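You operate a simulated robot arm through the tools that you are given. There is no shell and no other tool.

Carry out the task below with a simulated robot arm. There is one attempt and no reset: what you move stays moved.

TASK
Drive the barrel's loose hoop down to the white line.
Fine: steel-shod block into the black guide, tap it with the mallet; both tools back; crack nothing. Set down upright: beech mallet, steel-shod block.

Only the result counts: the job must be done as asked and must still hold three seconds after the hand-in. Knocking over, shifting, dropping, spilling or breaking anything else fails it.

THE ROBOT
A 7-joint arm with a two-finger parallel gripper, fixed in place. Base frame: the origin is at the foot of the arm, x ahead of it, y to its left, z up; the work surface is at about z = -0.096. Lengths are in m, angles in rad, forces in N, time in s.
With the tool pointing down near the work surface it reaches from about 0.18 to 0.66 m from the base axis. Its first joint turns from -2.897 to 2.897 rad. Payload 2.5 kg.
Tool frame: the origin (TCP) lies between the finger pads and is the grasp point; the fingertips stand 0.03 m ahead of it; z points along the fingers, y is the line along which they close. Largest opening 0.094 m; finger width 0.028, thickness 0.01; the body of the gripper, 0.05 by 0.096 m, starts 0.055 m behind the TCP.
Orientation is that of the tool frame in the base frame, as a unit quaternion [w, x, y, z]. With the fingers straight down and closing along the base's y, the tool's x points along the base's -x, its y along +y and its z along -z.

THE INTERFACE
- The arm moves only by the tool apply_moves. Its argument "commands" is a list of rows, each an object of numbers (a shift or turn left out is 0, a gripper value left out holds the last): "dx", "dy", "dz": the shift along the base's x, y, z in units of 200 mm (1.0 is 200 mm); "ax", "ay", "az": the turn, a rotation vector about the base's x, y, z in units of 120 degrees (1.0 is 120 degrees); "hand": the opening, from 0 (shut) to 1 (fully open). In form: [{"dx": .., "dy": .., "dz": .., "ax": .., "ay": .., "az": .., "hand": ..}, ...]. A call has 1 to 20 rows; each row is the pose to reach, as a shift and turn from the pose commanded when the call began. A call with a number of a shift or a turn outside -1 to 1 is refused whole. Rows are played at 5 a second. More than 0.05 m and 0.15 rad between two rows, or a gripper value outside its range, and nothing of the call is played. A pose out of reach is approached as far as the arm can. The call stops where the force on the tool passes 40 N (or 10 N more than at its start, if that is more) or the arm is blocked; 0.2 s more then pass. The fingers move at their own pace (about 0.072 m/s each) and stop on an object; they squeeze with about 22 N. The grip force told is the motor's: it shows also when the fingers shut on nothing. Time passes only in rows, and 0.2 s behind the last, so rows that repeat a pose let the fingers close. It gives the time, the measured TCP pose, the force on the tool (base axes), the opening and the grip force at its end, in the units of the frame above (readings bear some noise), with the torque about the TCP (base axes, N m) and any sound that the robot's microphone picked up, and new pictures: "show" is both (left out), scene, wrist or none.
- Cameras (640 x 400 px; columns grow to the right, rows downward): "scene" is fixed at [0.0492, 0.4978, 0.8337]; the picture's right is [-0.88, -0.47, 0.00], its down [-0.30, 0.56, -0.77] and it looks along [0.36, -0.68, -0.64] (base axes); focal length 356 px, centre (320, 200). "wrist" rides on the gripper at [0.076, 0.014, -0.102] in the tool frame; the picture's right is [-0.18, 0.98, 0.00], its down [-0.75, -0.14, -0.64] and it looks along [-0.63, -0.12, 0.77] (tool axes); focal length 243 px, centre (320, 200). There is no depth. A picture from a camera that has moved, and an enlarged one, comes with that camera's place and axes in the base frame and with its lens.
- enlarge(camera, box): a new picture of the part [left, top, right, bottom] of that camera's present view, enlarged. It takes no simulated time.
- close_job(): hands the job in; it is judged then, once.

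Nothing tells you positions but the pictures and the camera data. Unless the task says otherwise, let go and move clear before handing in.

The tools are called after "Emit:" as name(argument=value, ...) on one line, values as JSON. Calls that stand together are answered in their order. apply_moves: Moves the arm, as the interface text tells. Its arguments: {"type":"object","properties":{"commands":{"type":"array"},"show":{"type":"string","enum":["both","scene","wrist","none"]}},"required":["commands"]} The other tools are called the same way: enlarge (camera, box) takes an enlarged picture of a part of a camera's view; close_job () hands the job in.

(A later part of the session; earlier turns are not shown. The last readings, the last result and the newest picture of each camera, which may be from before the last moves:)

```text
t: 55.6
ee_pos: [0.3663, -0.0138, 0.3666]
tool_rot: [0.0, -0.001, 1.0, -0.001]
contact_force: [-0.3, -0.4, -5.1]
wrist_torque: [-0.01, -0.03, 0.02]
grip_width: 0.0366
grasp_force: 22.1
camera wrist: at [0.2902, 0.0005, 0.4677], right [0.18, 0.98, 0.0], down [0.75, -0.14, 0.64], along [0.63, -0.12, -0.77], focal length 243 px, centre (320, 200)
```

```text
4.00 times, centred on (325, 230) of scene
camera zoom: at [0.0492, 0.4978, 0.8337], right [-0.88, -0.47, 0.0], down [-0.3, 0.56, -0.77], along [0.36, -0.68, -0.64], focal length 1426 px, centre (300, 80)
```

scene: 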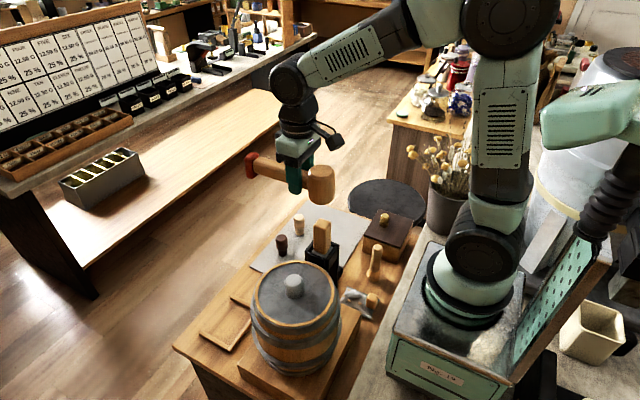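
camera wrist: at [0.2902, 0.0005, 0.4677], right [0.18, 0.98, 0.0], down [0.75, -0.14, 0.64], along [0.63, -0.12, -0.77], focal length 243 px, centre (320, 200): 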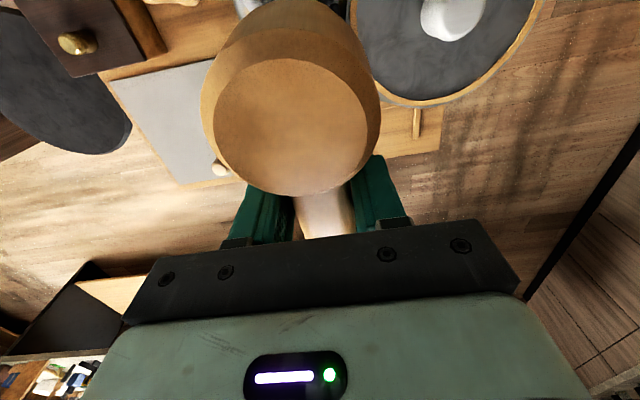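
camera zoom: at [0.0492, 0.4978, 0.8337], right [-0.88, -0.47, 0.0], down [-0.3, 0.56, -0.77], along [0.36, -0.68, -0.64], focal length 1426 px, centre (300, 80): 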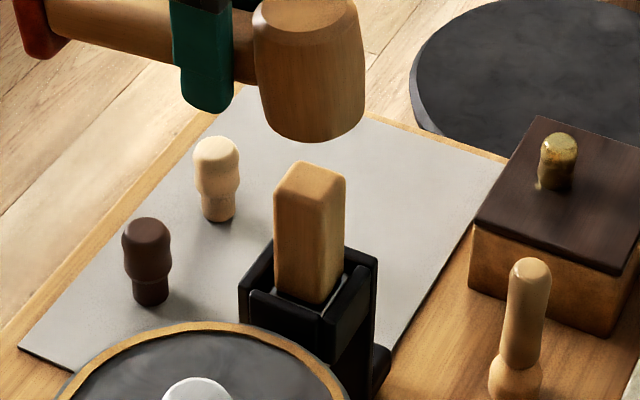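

The block went down a few millimetres with that tap and the mallet barely rotated. I'll measure the change with tight zooms.

Emit:
enlarge(camera="scene", box=[300, 215, 350, 265])

Emit:
enlarge(camera="scene", box=[325, 290, 350, 340])

Emit:
enlarge(camera="scene", box=[245, 290, 350, 380])

```text
8.00 times, centred on (325, 240) of scene
camera zoom: at [0.0492, 0.4978, 0.8337], right [-0.88, -0.47, 0.0], down [-0.3, 0.56, -0.77], along [0.36, -0.68, -0.64], focal length 2852 px, centre (280, -120)
```

zoom: 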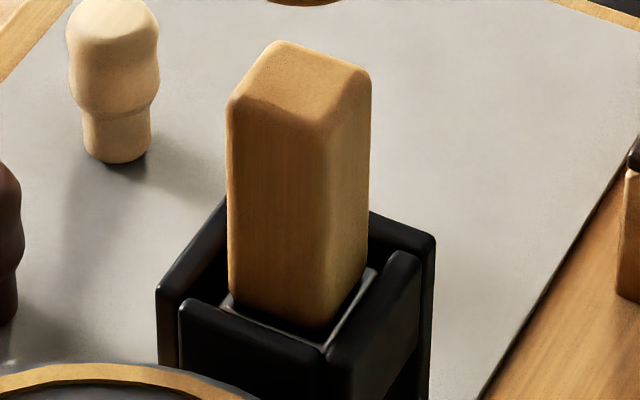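

```text
8.00 times, centred on (338, 315) of scene
camera zoom: at [0.0492, 0.4978, 0.8337], right [-0.88, -0.47, 0.0], down [-0.3, 0.56, -0.77], along [0.36, -0.68, -0.64], focal length 2852 px, centre (180, -720)
```

zoom: 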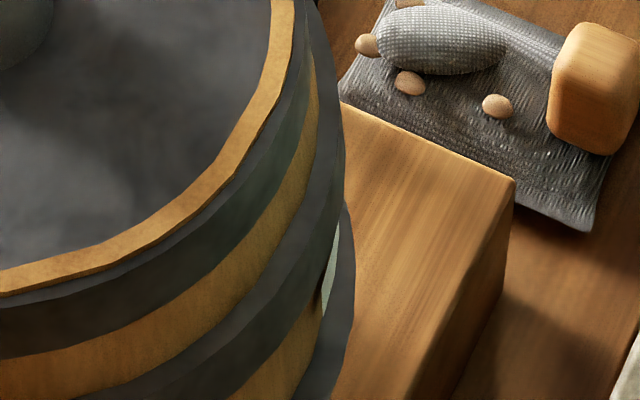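

```text
4.44 times, centred on (298, 335) of scene
camera zoom: at [0.0492, 0.4978, 0.8337], right [-0.88, -0.47, 0.0], down [-0.3, 0.56, -0.77], along [0.36, -0.68, -0.64], focal length 1585 px, centre (420, -400)
```

zoom: 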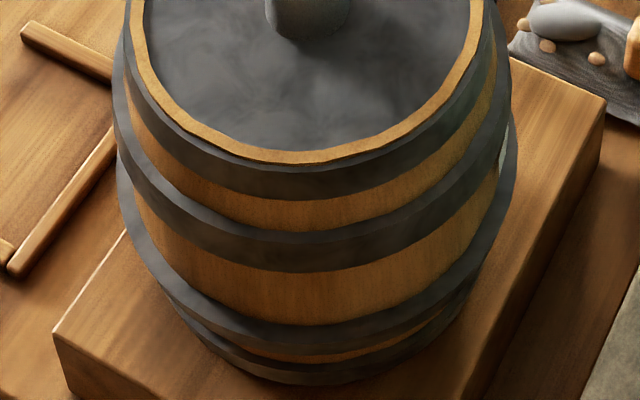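

Comparing the zooms, the hoop moved about 6 mm and nothing else changed. About 16 mm remains, so I'll repeat the same tap from a correspondingly lower start.

Emit:
apply_moves(commands=[{"dz": -0.055}, {"dz": -0.055}, {"dz": -0.295}, {"dz": -0.05}, {"dz": -0.03}], show="wrist")

Emit:
enlarge(camera="scene", box=[300, 215, 350, 265])

Emit:
enlarge(camera="scene", box=[245, 290, 350, 380])

```text
t: 56.8
ee_pos: [0.3657, -0.0127, 0.3591]
tool_rot: [-0.001, 0.0, 1.0, 0.0]
contact_force: [0.4, 0.8, -4.6]
wrist_torque: [0.04, -0.1, 0.01]
grip_width: 0.0364
grasp_force: 22.1
camera wrist: at [0.2894, 0.0013, 0.4605], right [0.18, 0.98, 0.0], down [0.75, -0.14, 0.64], along [0.63, -0.12, -0.77], focal length 243 px, centre (320, 200)
```

wrist: 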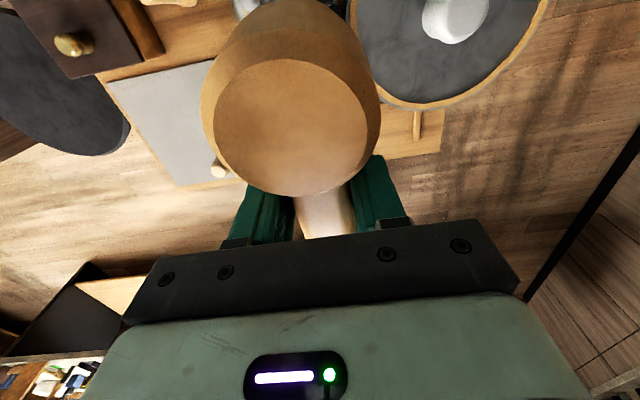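

```text
8.00 times, centred on (325, 240) of scene
camera zoom: at [0.0492, 0.4978, 0.8337], right [-0.88, -0.47, 0.0], down [-0.3, 0.56, -0.77], along [0.36, -0.68, -0.64], focal length 2852 px, centre (280, -120)
```

zoom: 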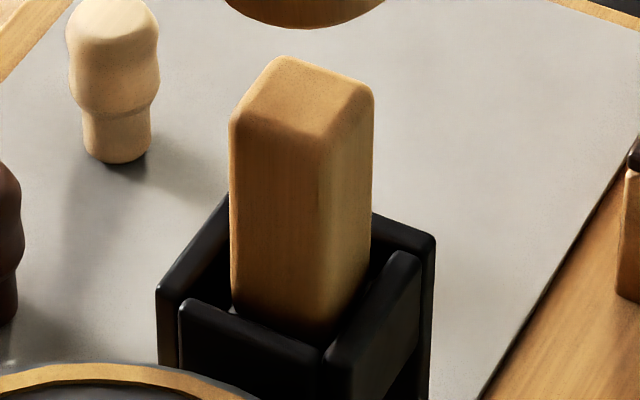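

```text
4.44 times, centred on (298, 335) of scene
camera zoom: at [0.0492, 0.4978, 0.8337], right [-0.88, -0.47, 0.0], down [-0.3, 0.56, -0.77], along [0.36, -0.68, -0.64], focal length 1585 px, centre (420, -400)
```

zoom: 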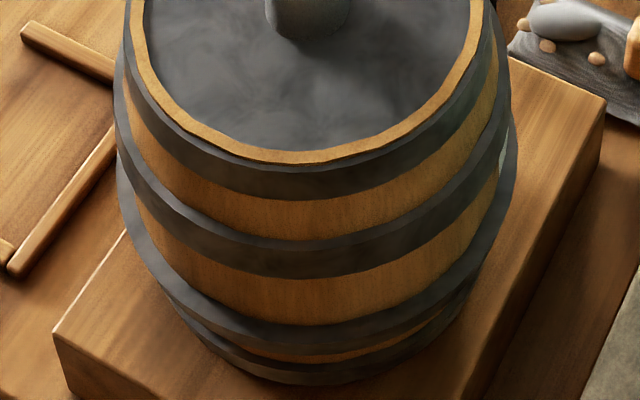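

Another 5.5 mm or so, about 11 mm in total, and the mallet is steady. I'll give one more equal tap and then measure with the flat view before the last one.

Emit:
apply_moves(commands=[{"dz": -0.053}, {"dz": -0.053}, {"dz": -0.293}, {"dz": -0.05}, {"dz": -0.03}], show="wrist")

Emit:
enlarge(camera="scene", box=[300, 215, 350, 265])

Emit:
enlarge(camera="scene", box=[245, 290, 350, 380])

```text
t: 58.0
ee_pos: [0.366, -0.0124, 0.3529]
tool_rot: [-0.001, 0.0, 1.0, 0.0]
contact_force: [0.2, -0.2, -4.9]
wrist_torque: [0.01, -0.05, -0.01]
grip_width: 0.0364
grasp_force: 21.8
camera wrist: at [0.2899, 0.0013, 0.4553], right [0.18, 0.98, 0.0], down [0.75, -0.14, 0.64], along [0.63, -0.12, -0.77], focal length 243 px, centre (320, 200)
```

wrist: 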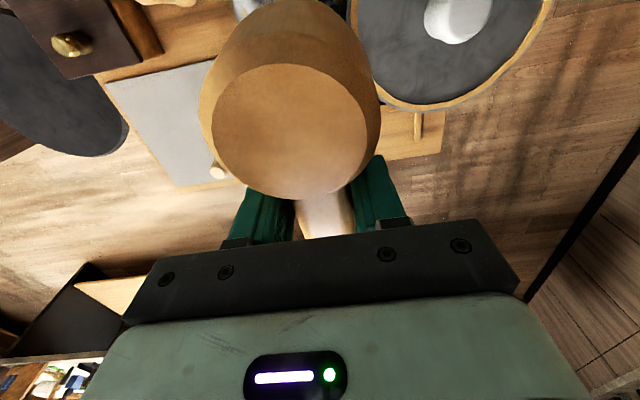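

```text
8.00 times, centred on (325, 240) of scene
camera zoom: at [0.0492, 0.4978, 0.8337], right [-0.88, -0.47, 0.0], down [-0.3, 0.56, -0.77], along [0.36, -0.68, -0.64], focal length 2852 px, centre (280, -120)
```

zoom: 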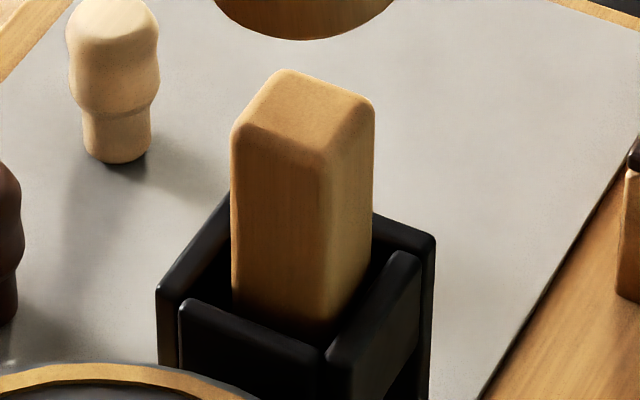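

```text
4.44 times, centred on (298, 335) of scene
camera zoom: at [0.0492, 0.4978, 0.8337], right [-0.88, -0.47, 0.0], down [-0.3, 0.56, -0.77], along [0.36, -0.68, -0.64], focal length 1585 px, centre (420, -400)
```

zoom: 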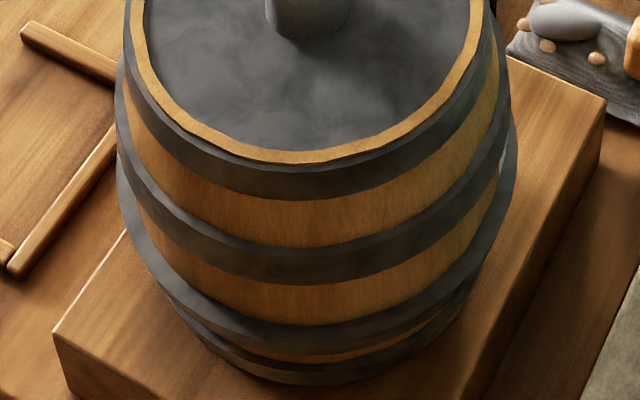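

Emit:
enlarge(camera="scene", box=[331, 305, 347, 335])

Emit:
enlarge(camera="wrist", box=[340, 0, 560, 120])

```text
13.33 times, centred on (339, 320) of scene
camera zoom: at [0.0492, 0.4978, 0.8337], right [-0.88, -0.47, 0.0], down [-0.3, 0.56, -0.77], along [0.36, -0.68, -0.64], focal length 4754 px, centre (67, -1400)
```

zoom: 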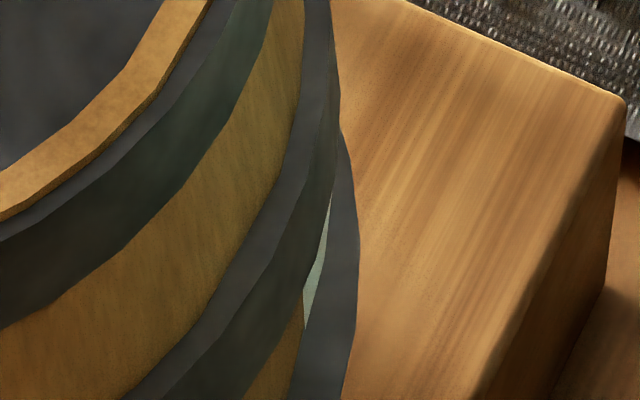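

```text
2.91 times, centred on (450, 60) of wrist
camera zoom: at [0.2899, 0.0013, 0.4553], right [0.18, 0.98, 0.0], down [0.75, -0.14, 0.64], along [0.63, -0.12, -0.77], focal length 706 px, centre (-58, 607)
```

zoom: 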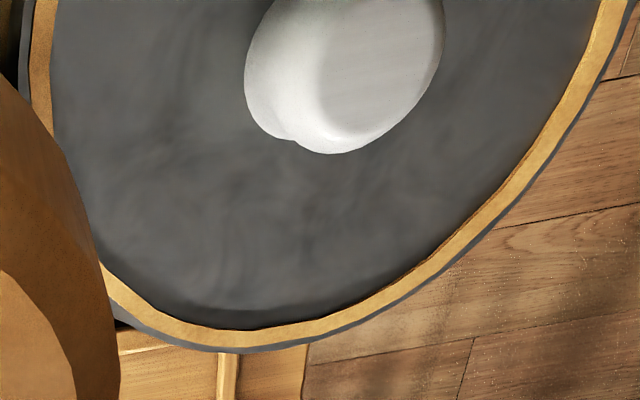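

About 16.5 mm driven so far, and I don't want to overshoot. Holding the mallet, I'll back off towards -y and tilt so the wrist camera looks past the head at the hoop and line.

Emit:
apply_moves(commands=[{"dz": 0.1}, {"dz": 0.1, "dy": -0.2}, {"dz": 0.1, "dy": -0.4}, {"dz": 0.05, "dy": -0.6, "ax": 0.0109, "ay": -0.0234, "az": 0.0407}, {"dz": 0.0, "dy": -0.75, "ax": 0.0218, "ay": -0.0468, "az": 0.0814}, {"dz": -0.1, "dy": -0.88, "dx": -0.05, "ax": 0.0349, "ay": -0.0748, "az": 0.1302}, {"dz": -0.2, "dy": -0.88, "dx": -0.1, "ax": 0.048, "ay": -0.1029, "az": 0.179}, {"dz": -0.3, "dy": -0.88, "dx": -0.15, "ax": 0.061, "ay": -0.1309, "az": 0.2278}, {"dz": -0.4, "dy": -0.88, "dx": -0.2, "ax": 0.0741, "ay": -0.159, "az": 0.2766}, {"dz": -0.5, "dy": -0.88, "dx": -0.25, "ax": 0.0872, "ay": -0.187, "az": 0.3254}, {"dz": -0.6, "dy": -0.88, "dx": -0.305, "ax": 0.0981, "ay": -0.2104, "az": 0.3661}, {"dz": -0.7, "dy": -0.88, "dx": -0.305, "ax": 0.109, "ay": -0.2338, "az": 0.4068}, {"dz": -0.765, "dy": -0.88, "dx": -0.305, "ax": 0.109, "ay": -0.2338, "az": 0.4068}, {"dz": -0.765, "dy": -0.88, "dx": -0.305, "ax": 0.109, "ay": -0.2338, "az": 0.4068}], show="both")

```text
t: 61.0
ee_pos: [0.3055, -0.1883, 0.2004]
tool_rot: [0.235, -0.409, 0.875, 0.11]
contact_force: [0.1, 0.1, -5.0]
wrist_torque: [0.0, -0.02, 0.02]
grip_width: 0.0363
grasp_force: 21.9
camera wrist: at [0.2198, -0.2702, 0.2507], right [-0.65, 0.75, 0.09], down [0.32, 0.16, 0.93], along [0.69, 0.64, -0.35], focal length 243 px, centre (320, 200)
```

scene: 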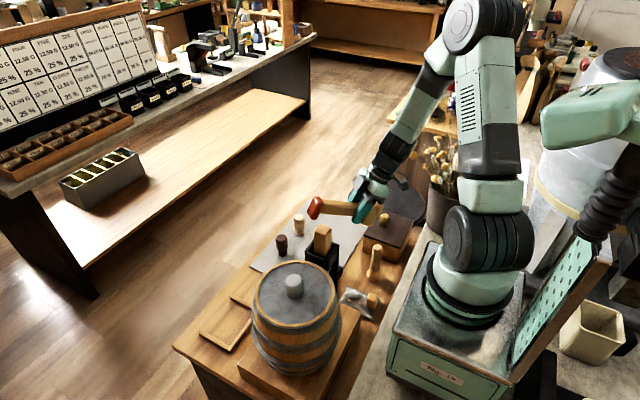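
wrist: 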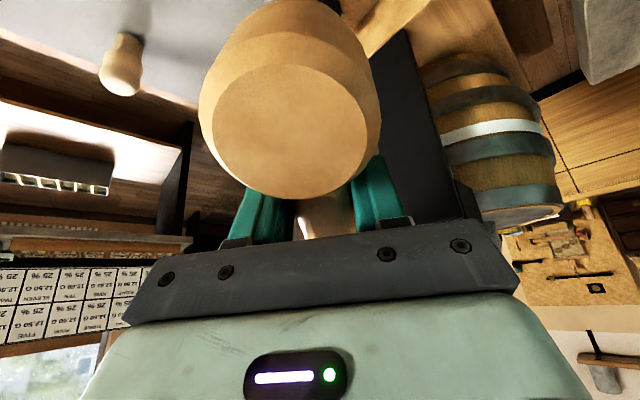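

The barrel side is well visible on the right of the view. I'll enlarge it.

Emit:
enlarge(camera="wrist", box=[420, 80, 570, 200])

Emit:
enlarge(camera="wrist", box=[430, 105, 500, 165])

```text
3.33 times, centred on (495, 140) of wrist
camera zoom: at [0.2198, -0.2702, 0.2507], right [-0.65, 0.75, 0.09], down [0.32, 0.16, 0.93], along [0.69, 0.64, -0.35], focal length 809 px, centre (-263, 400)
```

zoom: 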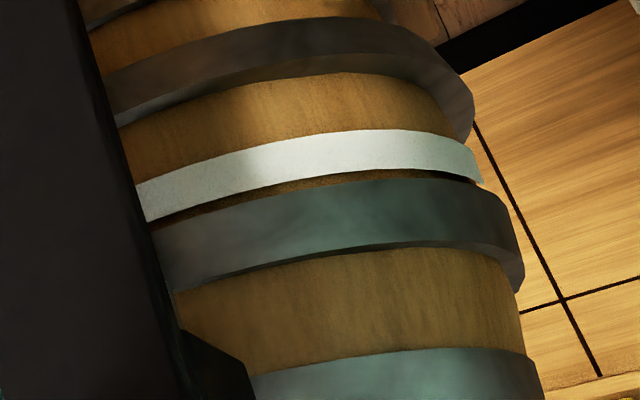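

```text
6.67 times, centred on (465, 135) of wrist
camera zoom: at [0.2198, -0.2702, 0.2507], right [-0.65, 0.75, 0.09], down [0.32, 0.16, 0.93], along [0.69, 0.64, -0.35], focal length 1618 px, centre (-647, 633)
```

zoom: 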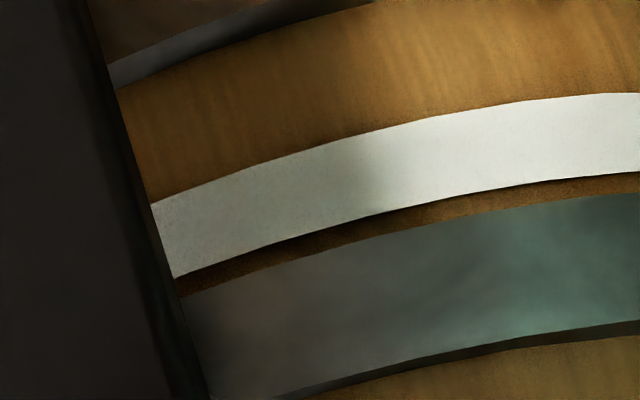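

The flat view now puts the hoop's lower edge at about z 0.1125–0.113 and the white band's top at 0.108, so 4–5 mm is left to reach it. I'll aim for the edge to sit just on the band. First I retrace the path back over the block.

Emit:
apply_moves(commands=[{"dz": 0.065}, {"dz": 0.165, "ax": -0.0109, "ay": 0.0234, "az": -0.0407}, {"dz": 0.265, "dx": 0.055, "ax": -0.0218, "ay": 0.0468, "az": -0.0814}, {"dz": 0.365, "dx": 0.105, "ax": -0.0349, "ay": 0.0748, "az": -0.1302}, {"dz": 0.465, "dx": 0.155, "ax": -0.048, "ay": 0.1029, "az": -0.179}, {"dz": 0.565, "dx": 0.205, "ax": -0.061, "ay": 0.1309, "az": -0.2278}, {"dz": 0.665, "dx": 0.255, "ax": -0.0741, "ay": 0.159, "az": -0.2766}, {"dz": 0.765, "dx": 0.305, "ax": -0.0872, "ay": 0.187, "az": -0.3254}, {"dz": 0.82, "dx": 0.305, "dy": 0.13, "ax": -0.0981, "ay": 0.2104, "az": -0.3661}, {"dz": 0.865, "dx": 0.305, "dy": 0.28, "ax": -0.109, "ay": 0.2338, "az": -0.4068}, {"dz": 0.865, "dx": 0.305, "dy": 0.48, "ax": -0.109, "ay": 0.2338, "az": -0.4068}, {"dz": 0.865, "dx": 0.305, "dy": 0.68, "ax": -0.109, "ay": 0.2338, "az": -0.4068}, {"dz": 0.865, "dx": 0.305, "dy": 0.86, "ax": -0.109, "ay": 0.2338, "az": -0.4068}, {"dz": 0.865, "dx": 0.305, "dy": 0.88, "ax": -0.109, "ay": 0.2338, "az": -0.4068}, {"dz": 0.865, "dx": 0.305, "dy": 0.88, "ax": -0.109, "ay": 0.2338, "az": -0.4068}], show="wrist")

Emit:
enlarge(camera="scene", box=[285, 180, 365, 280])

Emit:
enlarge(camera="scene", box=[300, 215, 350, 265])

```text
t: 64.2
ee_pos: [0.3693, -0.0129, 0.3722]
tool_rot: [0.001, 0.0, 1.0, 0.0]
contact_force: [-0.9, -0.4, -4.1]
wrist_torque: [-0.02, -0.07, 0.0]
grip_width: 0.0365
grasp_force: 21.8
camera wrist: at [0.292, 0.0006, 0.4741], right [0.18, 0.98, 0.0], down [0.75, -0.14, 0.64], along [0.63, -0.12, -0.77], focal length 243 px, centre (320, 200)
```

wrist: 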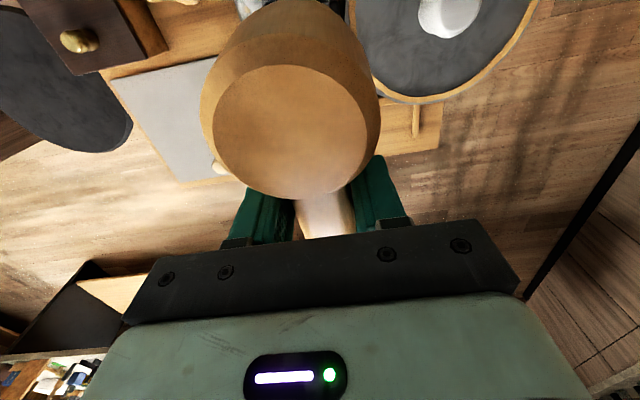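

```text
4.00 times, centred on (325, 230) of scene
camera zoom: at [0.0492, 0.4978, 0.8337], right [-0.88, -0.47, 0.0], down [-0.3, 0.56, -0.77], along [0.36, -0.68, -0.64], focal length 1426 px, centre (300, 80)
```

zoom: 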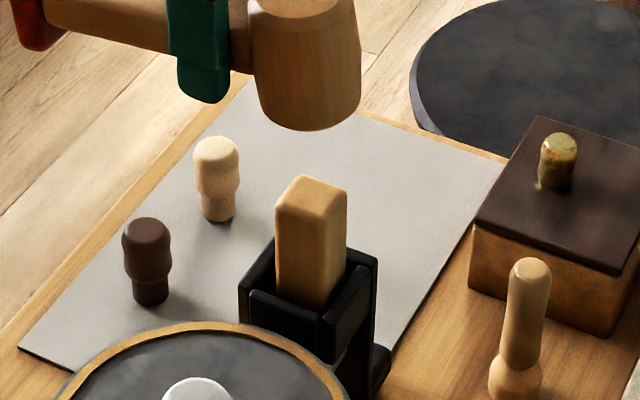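

```text
8.00 times, centred on (325, 240) of scene
camera zoom: at [0.0492, 0.4978, 0.8337], right [-0.88, -0.47, 0.0], down [-0.3, 0.56, -0.77], along [0.36, -0.68, -0.64], focal length 2852 px, centre (280, -120)
```

zoom: 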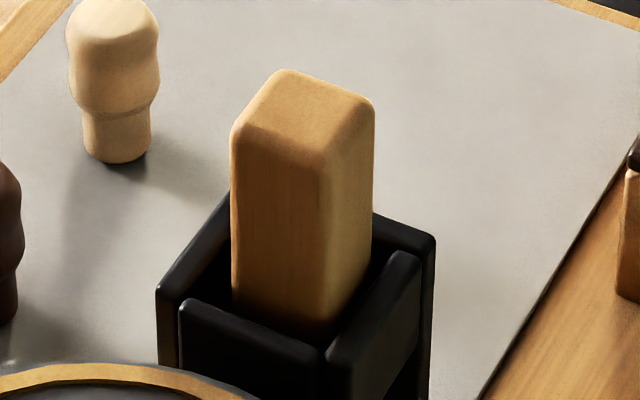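

I'm back above the block. I'll give a slightly gentler tap, at about 0.2 m/s, to creep up on the line.

Emit:
apply_moves(commands=[{"dz": -0.12}, {"dz": -0.1815}, {"dz": -0.1815}, {"dz": -0.3815}, {"dz": -0.18}, {"dz": -0.15}], show="wrist")

Emit:
enlarge(camera="scene", box=[300, 215, 350, 265])

Emit:
enlarge(camera="scene", box=[245, 290, 350, 380])

```text
t: 65.6
ee_pos: [0.368, -0.0132, 0.3417]
tool_rot: [0.001, 0.0, 1.0, 0.001]
contact_force: [0.7, 0.1, -4.9]
wrist_torque: [0.01, 0.0, -0.01]
grip_width: 0.0363
grasp_force: 22.1
camera wrist: at [0.2907, 0.0013, 0.4447], right [0.18, 0.98, 0.0], down [0.75, -0.14, 0.64], along [0.63, -0.12, -0.77], focal length 243 px, centre (320, 200)
```

wrist: 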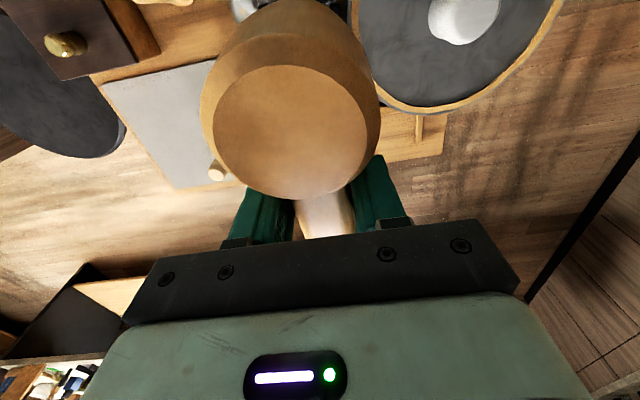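

```text
8.00 times, centred on (325, 240) of scene
camera zoom: at [0.0492, 0.4978, 0.8337], right [-0.88, -0.47, 0.0], down [-0.3, 0.56, -0.77], along [0.36, -0.68, -0.64], focal length 2852 px, centre (280, -120)
```

zoom: 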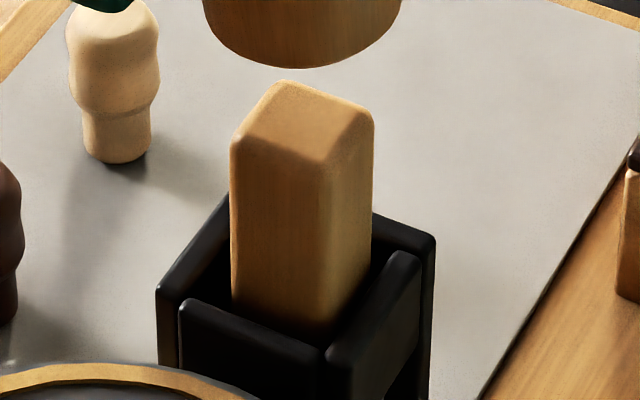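

```text
4.44 times, centred on (298, 335) of scene
camera zoom: at [0.0492, 0.4978, 0.8337], right [-0.88, -0.47, 0.0], down [-0.3, 0.56, -0.77], along [0.36, -0.68, -0.64], focal length 1585 px, centre (420, -400)
```

zoom: 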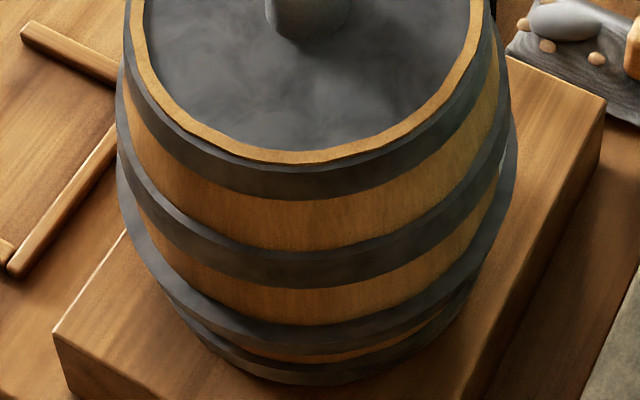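

That moved it about 3.8 mm, so the hoop's edge should now be right at the top of the band. One more equal gentle tap will set it clearly onto the line.

Emit:
apply_moves(commands=[{"dz": -0.0505}, {"dz": -0.0505}, {"dz": -0.2505}, {"dz": -0.05}, {"dz": 0.0}], show="wrist")

Emit:
enlarge(camera="scene", box=[300, 215, 350, 265])

Emit:
enlarge(camera="scene", box=[245, 290, 350, 380])

```text
t: 66.8
ee_pos: [0.3682, -0.0118, 0.3442]
tool_rot: [0.0, -0.002, 1.0, 0.0]
contact_force: [-0.8, 0.8, -4.5]
wrist_torque: [-0.03, 0.0, 0.01]
grip_width: 0.036
grasp_force: 22.1
camera wrist: at [0.2908, 0.0014, 0.4463], right [0.18, 0.98, 0.0], down [0.75, -0.14, 0.64], along [0.63, -0.12, -0.77], focal length 243 px, centre (320, 200)
```

wrist: 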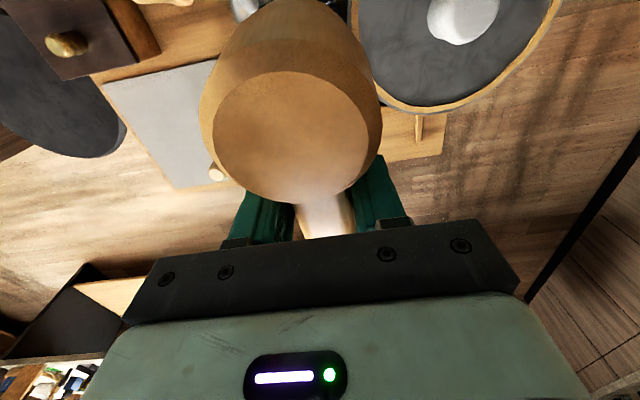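

```text
8.00 times, centred on (325, 240) of scene
camera zoom: at [0.0492, 0.4978, 0.8337], right [-0.88, -0.47, 0.0], down [-0.3, 0.56, -0.77], along [0.36, -0.68, -0.64], focal length 2852 px, centre (280, -120)
```

zoom: 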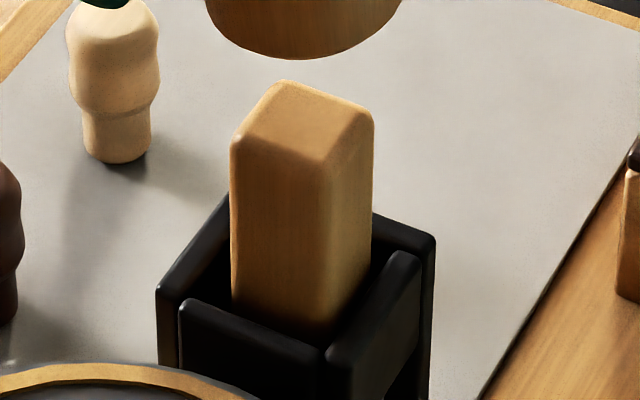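

```text
4.44 times, centred on (298, 335) of scene
camera zoom: at [0.0492, 0.4978, 0.8337], right [-0.88, -0.47, 0.0], down [-0.3, 0.56, -0.77], along [0.36, -0.68, -0.64], focal length 1585 px, centre (420, -400)
```

zoom: 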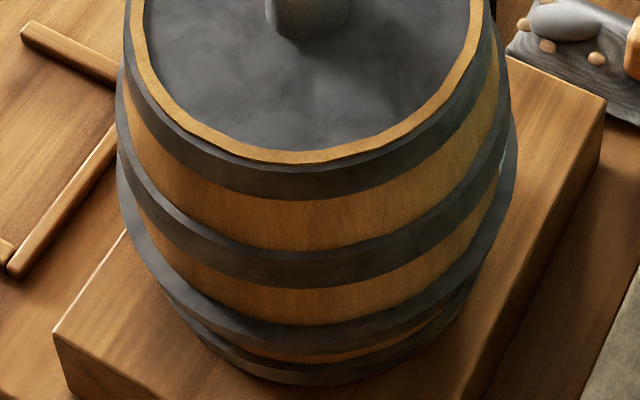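

This time the block did not move, and the mallet only tipped a little more. Before tapping again I'll check the gap with the same flat view.

Emit:
apply_moves(commands=[{"dz": 0.1}, {"dz": 0.15, "dy": -0.2}, {"dz": 0.15, "dy": -0.4}, {"dz": 0.1, "dy": -0.6, "ax": 0.0109, "ay": -0.0234, "az": 0.0407}, {"dz": 0.05, "dy": -0.75, "ax": 0.0218, "ay": -0.0468, "az": 0.0814}, {"dz": -0.05, "dy": -0.88, "dx": -0.05, "ax": 0.0349, "ay": -0.0748, "az": 0.1302}, {"dz": -0.15, "dy": -0.88, "dx": -0.1, "ax": 0.048, "ay": -0.1029, "az": 0.179}, {"dz": -0.25, "dy": -0.88, "dx": -0.15, "ax": 0.061, "ay": -0.1309, "az": 0.2278}, {"dz": -0.35, "dy": -0.88, "dx": -0.2, "ax": 0.0741, "ay": -0.159, "az": 0.2766}, {"dz": -0.45, "dy": -0.88, "dx": -0.25, "ax": 0.0872, "ay": -0.187, "az": 0.3254}, {"dz": -0.55, "dy": -0.88, "dx": -0.305, "ax": 0.0981, "ay": -0.2104, "az": 0.3661}, {"dz": -0.65, "dy": -0.88, "dx": -0.305, "ax": 0.109, "ay": -0.2338, "az": 0.4068}, {"dz": -0.715, "dy": -0.88, "dx": -0.305, "ax": 0.109, "ay": -0.2338, "az": 0.4068}, {"dz": -0.715, "dy": -0.88, "dx": -0.305, "ax": 0.109, "ay": -0.2338, "az": 0.4068}], show="none")

Emit:
enlarge(camera="wrist", box=[420, 80, 570, 200])

Emit:
enlarge(camera="wrist", box=[430, 105, 500, 165])

Emit:
enlarge(camera="wrist", box=[490, 100, 550, 150])

```text
t: 69.8
ee_pos: [0.3065, -0.1893, 0.1993]
tool_rot: [0.235, -0.409, 0.875, 0.109]
contact_force: [0.4, -0.5, -5.4]
wrist_torque: [0.03, 0.01, 0.02]
grip_width: 0.0365
grasp_force: 22.4
```

```text
3.33 times, centred on (495, 140) of wrist
camera zoom: at [0.2195, -0.2699, 0.249], right [-0.65, 0.75, 0.09], down [0.32, 0.16, 0.93], along [0.69, 0.64, -0.35], focal length 809 px, centre (-263, 400)
```

zoom: 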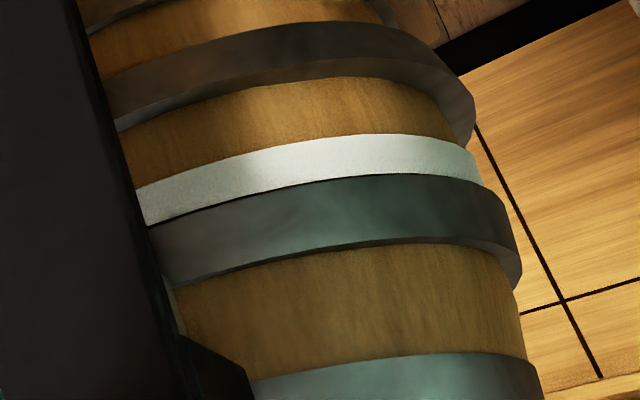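

```text
6.67 times, centred on (465, 135) of wrist
camera zoom: at [0.2195, -0.2699, 0.249], right [-0.65, 0.75, 0.09], down [0.32, 0.16, 0.93], along [0.69, 0.64, -0.35], focal length 1618 px, centre (-647, 633)
```

zoom: 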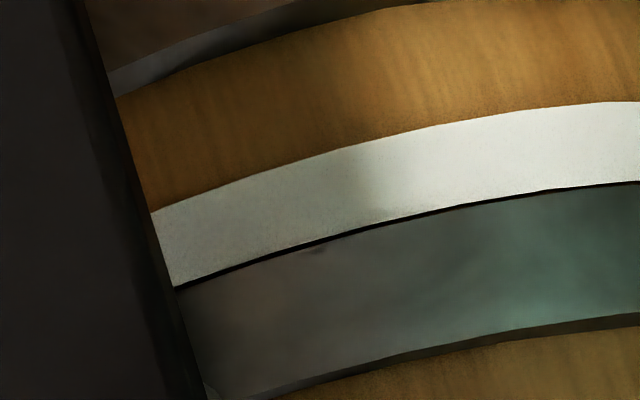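

```text
8.00 times, centred on (520, 125) of wrist
camera zoom: at [0.2195, -0.2699, 0.249], right [-0.65, 0.75, 0.09], down [0.32, 0.16, 0.93], along [0.69, 0.64, -0.35], focal length 1941 px, centre (-1280, 800)
```

zoom: 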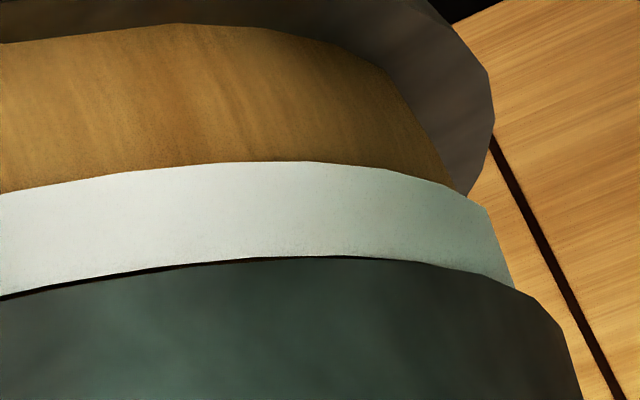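

The hoop's lower edge now lies within about 1–2 mm above the white band's top edge. One more moderate tap should set it on the line, so I'll retrace back over the block.

Emit:
apply_moves(commands=[{"dz": 0.065}, {"dz": 0.165, "ax": -0.0109, "ay": 0.0234, "az": -0.0407}, {"dz": 0.265, "dx": 0.055, "ax": -0.0218, "ay": 0.0468, "az": -0.0814}, {"dz": 0.365, "dx": 0.105, "ax": -0.0349, "ay": 0.0748, "az": -0.1302}, {"dz": 0.465, "dx": 0.155, "ax": -0.048, "ay": 0.1029, "az": -0.179}, {"dz": 0.565, "dx": 0.205, "ax": -0.061, "ay": 0.1309, "az": -0.2278}, {"dz": 0.665, "dx": 0.255, "ax": -0.0741, "ay": 0.159, "az": -0.2766}, {"dz": 0.765, "dx": 0.305, "ax": -0.0872, "ay": 0.187, "az": -0.3254}, {"dz": 0.82, "dx": 0.305, "dy": 0.13, "ax": -0.0981, "ay": 0.2104, "az": -0.3661}, {"dz": 0.865, "dx": 0.305, "dy": 0.28, "ax": -0.109, "ay": 0.2338, "az": -0.4068}, {"dz": 0.865, "dx": 0.305, "dy": 0.48, "ax": -0.109, "ay": 0.2338, "az": -0.4068}, {"dz": 0.865, "dx": 0.305, "dy": 0.68, "ax": -0.109, "ay": 0.2338, "az": -0.4068}, {"dz": 0.865, "dx": 0.305, "dy": 0.86, "ax": -0.109, "ay": 0.2338, "az": -0.4068}, {"dz": 0.865, "dx": 0.305, "dy": 0.88, "ax": -0.109, "ay": 0.2338, "az": -0.4068}, {"dz": 0.865, "dx": 0.305, "dy": 0.88, "ax": -0.109, "ay": 0.2338, "az": -0.4068}], show="wrist")

Emit:
enlarge(camera="scene", box=[285, 180, 365, 280])

```text
t: 73.0
ee_pos: [0.3671, -0.0135, 0.3723]
tool_rot: [0.0, -0.001, 1.0, 0.0]
contact_force: [1.0, 0.2, -4.9]
wrist_torque: [0.03, -0.02, -0.04]
grip_width: 0.0365
grasp_force: 21.9
camera wrist: at [0.2903, 0.0006, 0.4743], right [0.18, 0.98, 0.0], down [0.75, -0.14, 0.64], along [0.63, -0.12, -0.77], focal length 243 px, centre (320, 200)
```

wrist: 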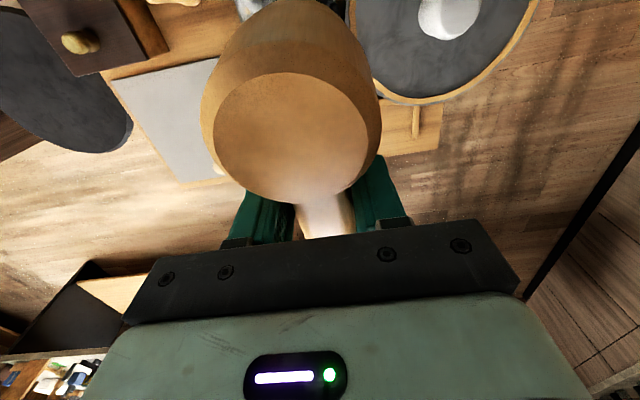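

```text
4.00 times, centred on (325, 230) of scene
camera zoom: at [0.0492, 0.4978, 0.8337], right [-0.88, -0.47, 0.0], down [-0.3, 0.56, -0.77], along [0.36, -0.68, -0.64], focal length 1426 px, centre (300, 80)
```

zoom: 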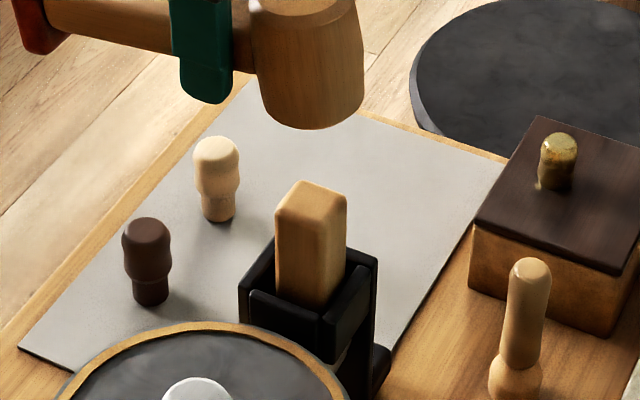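

Emit:
apply_moves(commands=[{"dz": -0.12}, {"dz": -0.1825}, {"dz": -0.1825}, {"dz": -0.4125}, {"dz": -0.18}, {"dz": -0.15}], show="wrist")

Emit:
enlarge(camera="scene", box=[300, 215, 350, 265])

Emit:
enlarge(camera="scene", box=[245, 290, 350, 380])

```text
t: 74.4
ee_pos: [0.3667, -0.0115, 0.3424]
tool_rot: [0.0, -0.001, 1.0, 0.0]
contact_force: [-0.1, 0.8, -4.4]
wrist_torque: [-0.02, -0.04, -0.01]
grip_width: 0.0366
grasp_force: 21.7
camera wrist: at [0.2905, 0.0015, 0.4446], right [0.18, 0.98, 0.0], down [0.75, -0.14, 0.64], along [0.63, -0.12, -0.77], focal length 243 px, centre (320, 200)
```

wrist: 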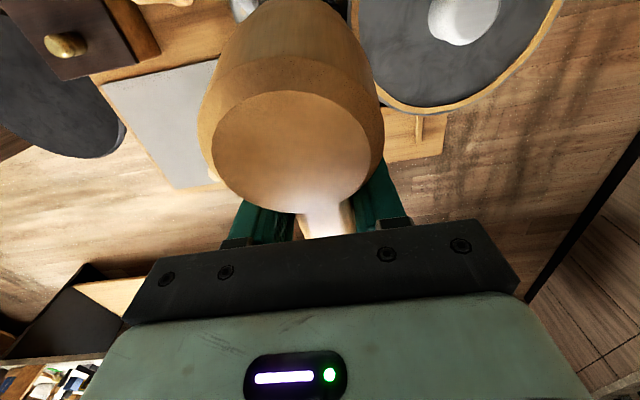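

```text
8.00 times, centred on (325, 240) of scene
camera zoom: at [0.0492, 0.4978, 0.8337], right [-0.88, -0.47, 0.0], down [-0.3, 0.56, -0.77], along [0.36, -0.68, -0.64], focal length 2852 px, centre (280, -120)
```

zoom: 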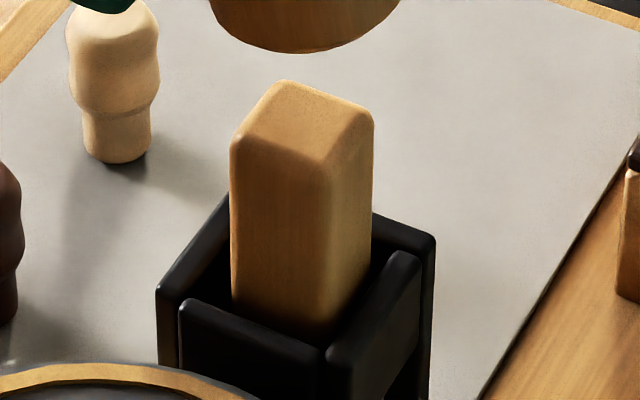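

```text
4.44 times, centred on (298, 335) of scene
camera zoom: at [0.0492, 0.4978, 0.8337], right [-0.88, -0.47, 0.0], down [-0.3, 0.56, -0.77], along [0.36, -0.68, -0.64], focal length 1585 px, centre (420, -400)
```

zoom: 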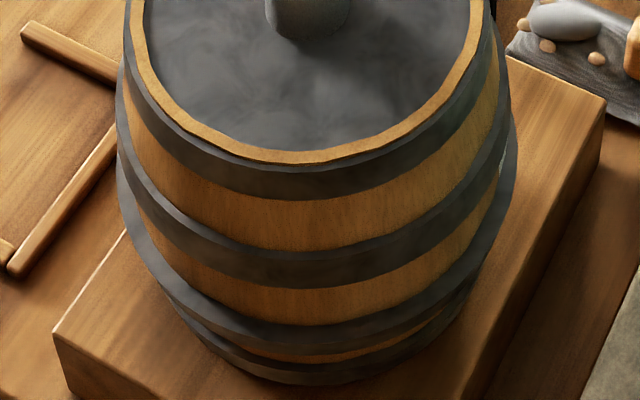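

The hoop did not move under that firmer tap either, so it is seated with its edge at the white line, and more tapping would only risk cracking something. Now I'll take the mallet back: lift, carry it high to the mat, then level it.

Emit:
apply_moves(commands=[{"dz": 0.12}, {"dz": 0.25}, {"dz": 0.3, "dy": -0.05}, {"dz": 0.3, "dy": -0.18, "dx": 0.03}, {"dz": 0.3, "dy": -0.34, "dx": 0.07}, {"dz": 0.3, "dy": -0.5, "dx": 0.11}, {"dz": 0.3, "dy": -0.66, "dx": 0.15}, {"dz": 0.3, "dy": -0.82, "dx": 0.19}, {"dz": 0.3, "dy": -0.94, "dx": 0.23}, {"dz": 0.3, "dy": -1.0, "dx": 0.23}, {"dz": 0.3, "dy": -1.0, "dx": 0.23}], show="none")

Emit:
apply_moves(commands=[{"dy": -0.12}, {"dy": -0.28, "dx": 0.03}, {"dy": -0.44, "dx": 0.08}, {"dy": -0.6, "dx": 0.12}, {"dy": -0.76, "dx": 0.16}, {"dy": -0.9, "dx": 0.2, "dz": -0.05}, {"dy": -1.0, "dx": 0.215, "dz": -0.2}, {"dy": -1.0, "dx": 0.215, "dz": -0.4}, {"dy": -1.0, "dx": 0.215, "dz": -0.6}, {"dy": -1.0, "dx": 0.215, "dz": -0.8}, {"dy": -1.0, "dx": 0.215, "dz": -0.95}, {"dy": -1.0, "dx": 0.215, "dz": -1.0}, {"dy": -1.0, "dx": 0.215, "dz": -1.0}], show="both")

Emit:
enlarge(camera="scene", box=[290, 110, 390, 190])

```text
t: 76.8
ee_pos: [0.4135, -0.2139, 0.4036]
tool_rot: [0.0, 0.0, 1.0, 0.001]
contact_force: [0.7, -0.1, -4.1]
wrist_torque: [-0.02, -0.03, 0.02]
grip_width: 0.0363
grasp_force: 22.0
```

```text
t: 79.6
ee_pos: [0.4576, -0.4137, 0.2036]
tool_rot: [0.0, 0.0, 1.0, 0.001]
contact_force: [-0.1, -0.7, -4.2]
wrist_torque: [-0.02, -0.04, -0.02]
grip_width: 0.0362
grasp_force: 22.3
camera wrist: at [0.3794, -0.3993, 0.3051], right [0.18, 0.98, 0.0], down [0.75, -0.14, 0.64], along [0.63, -0.12, -0.77], focal length 243 px, centre (320, 200)
```

scene: 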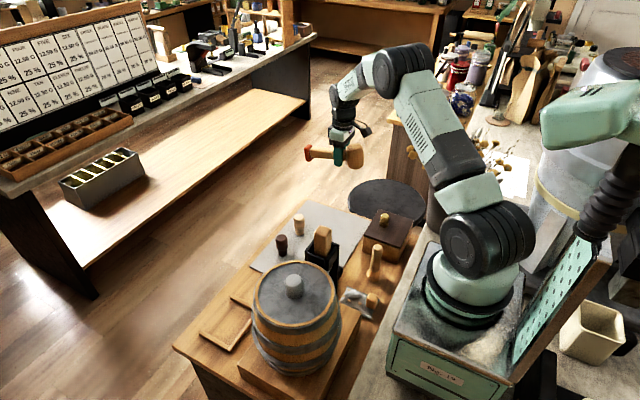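
wrist: 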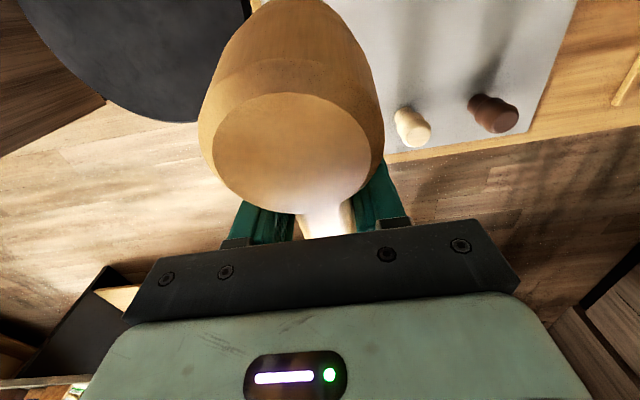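

```text
5.00 times, centred on (340, 150) of scene
camera zoom: at [0.0492, 0.4978, 0.8337], right [-0.88, -0.47, 0.0], down [-0.3, 0.56, -0.77], along [0.36, -0.68, -0.64], focal length 1783 px, centre (220, 450)
```

zoom: 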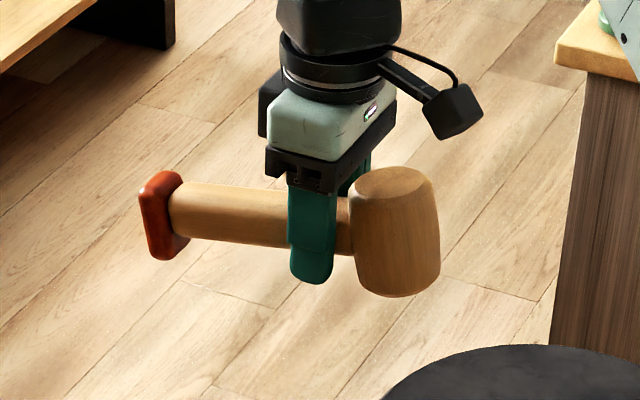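

The mallet is tipped about 18° in the grip, head up. I'll tilt the tool by 17° about y to bring the mallet level and check.

Emit:
apply_moves(commands=[{"ay": -0.05, "dy": -0.01}, {"ay": -0.1, "dy": -0.01}, {"ay": -0.145, "dy": -0.01}, {"ay": -0.145, "dy": -0.01}], show="wrist")

Emit:
enlarge(camera="scene", box=[290, 110, 390, 190])

```text
t: 80.6
ee_pos: [0.4549, -0.416, 0.2026]
tool_rot: [0.152, -0.001, 0.988, -0.001]
contact_force: [-0.4, 0.1, -5.0]
wrist_torque: [0.0, -0.03, 0.0]
grip_width: 0.0363
grasp_force: 22.4
camera wrist: at [0.3523, -0.4013, 0.2773], right [0.17, 0.98, 0.05], down [0.53, -0.14, 0.84], along [0.83, -0.12, -0.54], focal length 243 px, centre (320, 200)
```

wrist: 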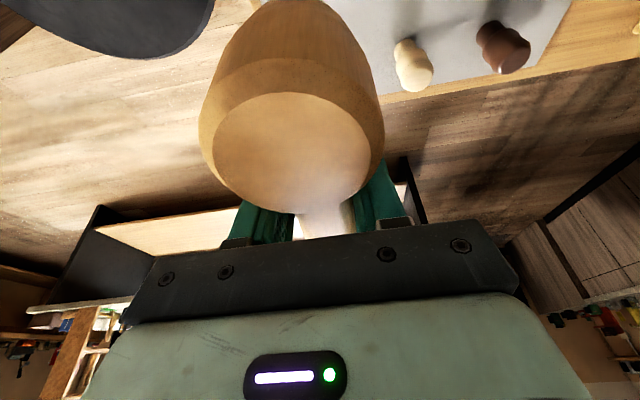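

```text
5.00 times, centred on (340, 150) of scene
camera zoom: at [0.0492, 0.4978, 0.8337], right [-0.88, -0.47, 0.0], down [-0.3, 0.56, -0.77], along [0.36, -0.68, -0.64], focal length 1783 px, centre (220, 450)
```

zoom: 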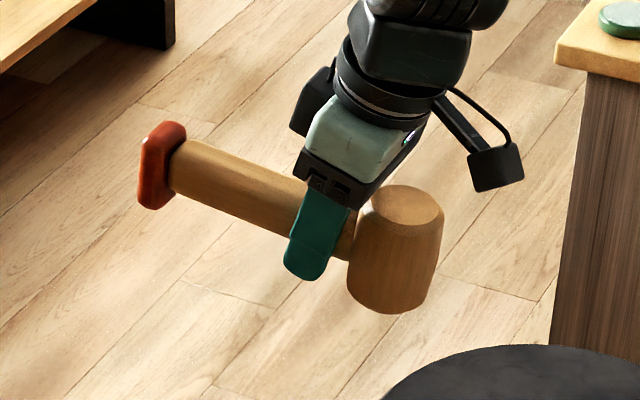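

Measuring the handle's slope, I over-tilted by about 4°. I'll take that back and lower towards the mat over the original spot.

Emit:
apply_moves(commands=[{"ay": 0.034}, {"ay": 0.034, "dz": -0.15}, {"ay": 0.034, "dz": -0.35}, {"ay": 0.034, "dz": -0.55}, {"ay": 0.034, "dz": -0.75}, {"ay": 0.034, "dz": -0.88}, {"ay": 0.034, "dz": -0.95}, {"ay": 0.034, "dz": -0.95}], show="both")

Emit:
enlarge(camera="scene", box=[295, 160, 385, 240])

```text
t: 82.4
ee_pos: [0.4574, -0.414, 0.0135]
tool_rot: [0.117, 0.0, 0.993, 0.0]
contact_force: [-0.4, -0.3, -3.1]
wrist_torque: [-0.01, -0.03, -0.06]
grip_width: 0.0365
grasp_force: 22.0
camera wrist: at [0.359, -0.4004, 0.0955], right [0.18, 0.98, 0.04], down [0.58, -0.14, 0.8], along [0.79, -0.12, -0.6], focal length 243 px, centre (320, 200)
```

scene: 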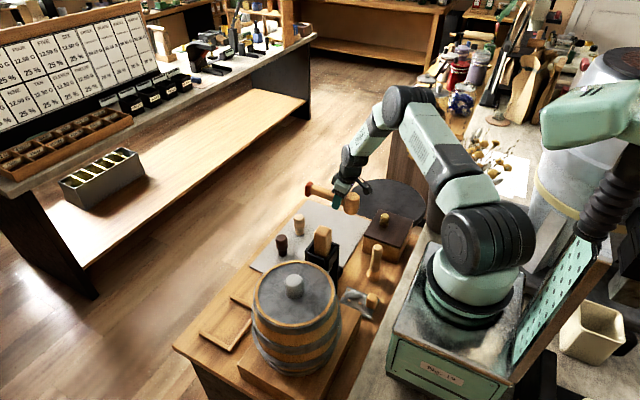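
wrist: 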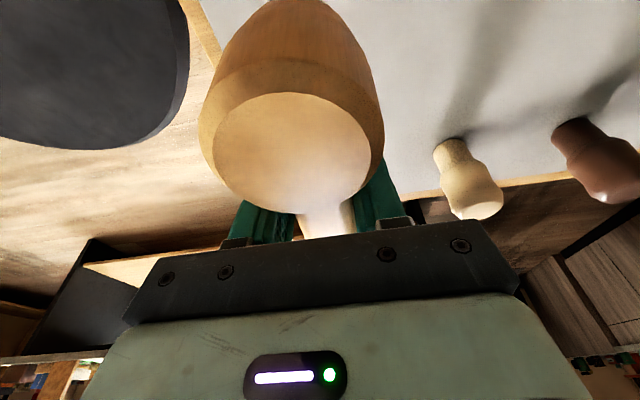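

```text
5.00 times, centred on (340, 200) of scene
camera zoom: at [0.0492, 0.4978, 0.8337], right [-0.88, -0.47, 0.0], down [-0.3, 0.56, -0.77], along [0.36, -0.68, -0.64], focal length 1783 px, centre (220, 200)
```

zoom: 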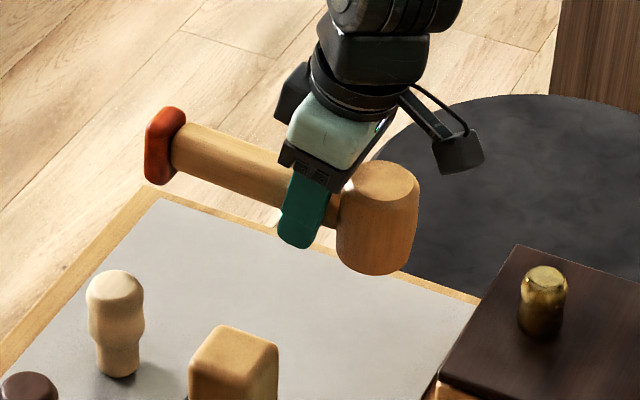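

The mallet now looks level to within 1–2°. I'll lower it slowly to just above the mat, then feel for contact.

Emit:
apply_moves(commands=[{"dz": -0.1}, {"dz": -0.18}, {"dz": -0.24}, {"dz": -0.28}, {"dz": -0.28}], show="none")

Emit:
enlarge(camera="scene", box=[295, 180, 375, 240])

```text
t: 83.6
ee_pos: [0.4546, -0.4128, -0.0431]
tool_rot: [0.115, 0.0, 0.993, 0.0]
contact_force: [0.3, 0.4, -4.6]
wrist_torque: [0.02, -0.03, 0.04]
grip_width: 0.0365
grasp_force: 21.8
```

```text
6.67 times, centred on (335, 210) of scene
camera zoom: at [0.0492, 0.4978, 0.8337], right [-0.88, -0.47, 0.0], down [-0.3, 0.56, -0.77], along [0.36, -0.68, -0.64], focal length 2377 px, centre (220, 133)
```

zoom: 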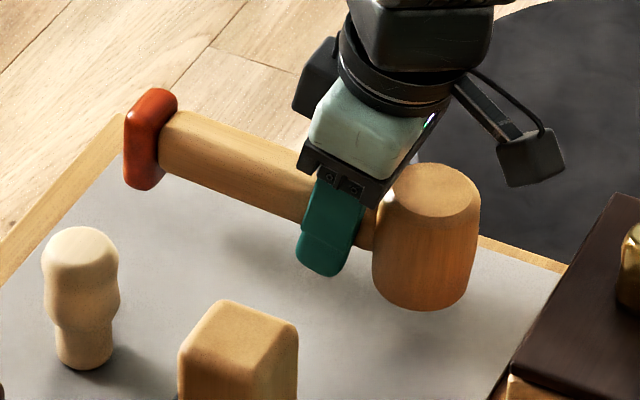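

Compared with the original picture, the foot is still about 2.7° high. I'll correct that and go down the next 12 mm in fine steps.

Emit:
apply_moves(commands=[{"ay": 0.0225}, {"ay": 0.0225, "dz": -0.02}, {"ay": 0.0225, "dz": -0.04}, {"ay": 0.0225, "dz": -0.055}, {"ay": 0.0225, "dz": -0.055}], show="none")

Emit:
enlarge(camera="scene", box=[295, 180, 375, 240])

```text
t: 84.8
ee_pos: [0.4562, -0.4151, -0.0541]
tool_rot: [0.092, 0.0, 0.996, 0.0]
contact_force: [0.2, -0.2, -4.3]
wrist_torque: [-0.02, -0.02, 0.01]
grip_width: 0.0367
grasp_force: 22.1
```

```text
6.67 times, centred on (335, 210) of scene
camera zoom: at [0.0492, 0.4978, 0.8337], right [-0.88, -0.47, 0.0], down [-0.3, 0.56, -0.77], along [0.36, -0.68, -0.64], focal length 2377 px, centre (220, 133)
```

zoom: 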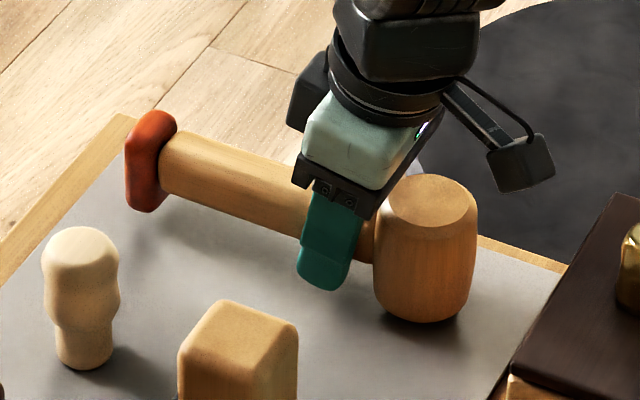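

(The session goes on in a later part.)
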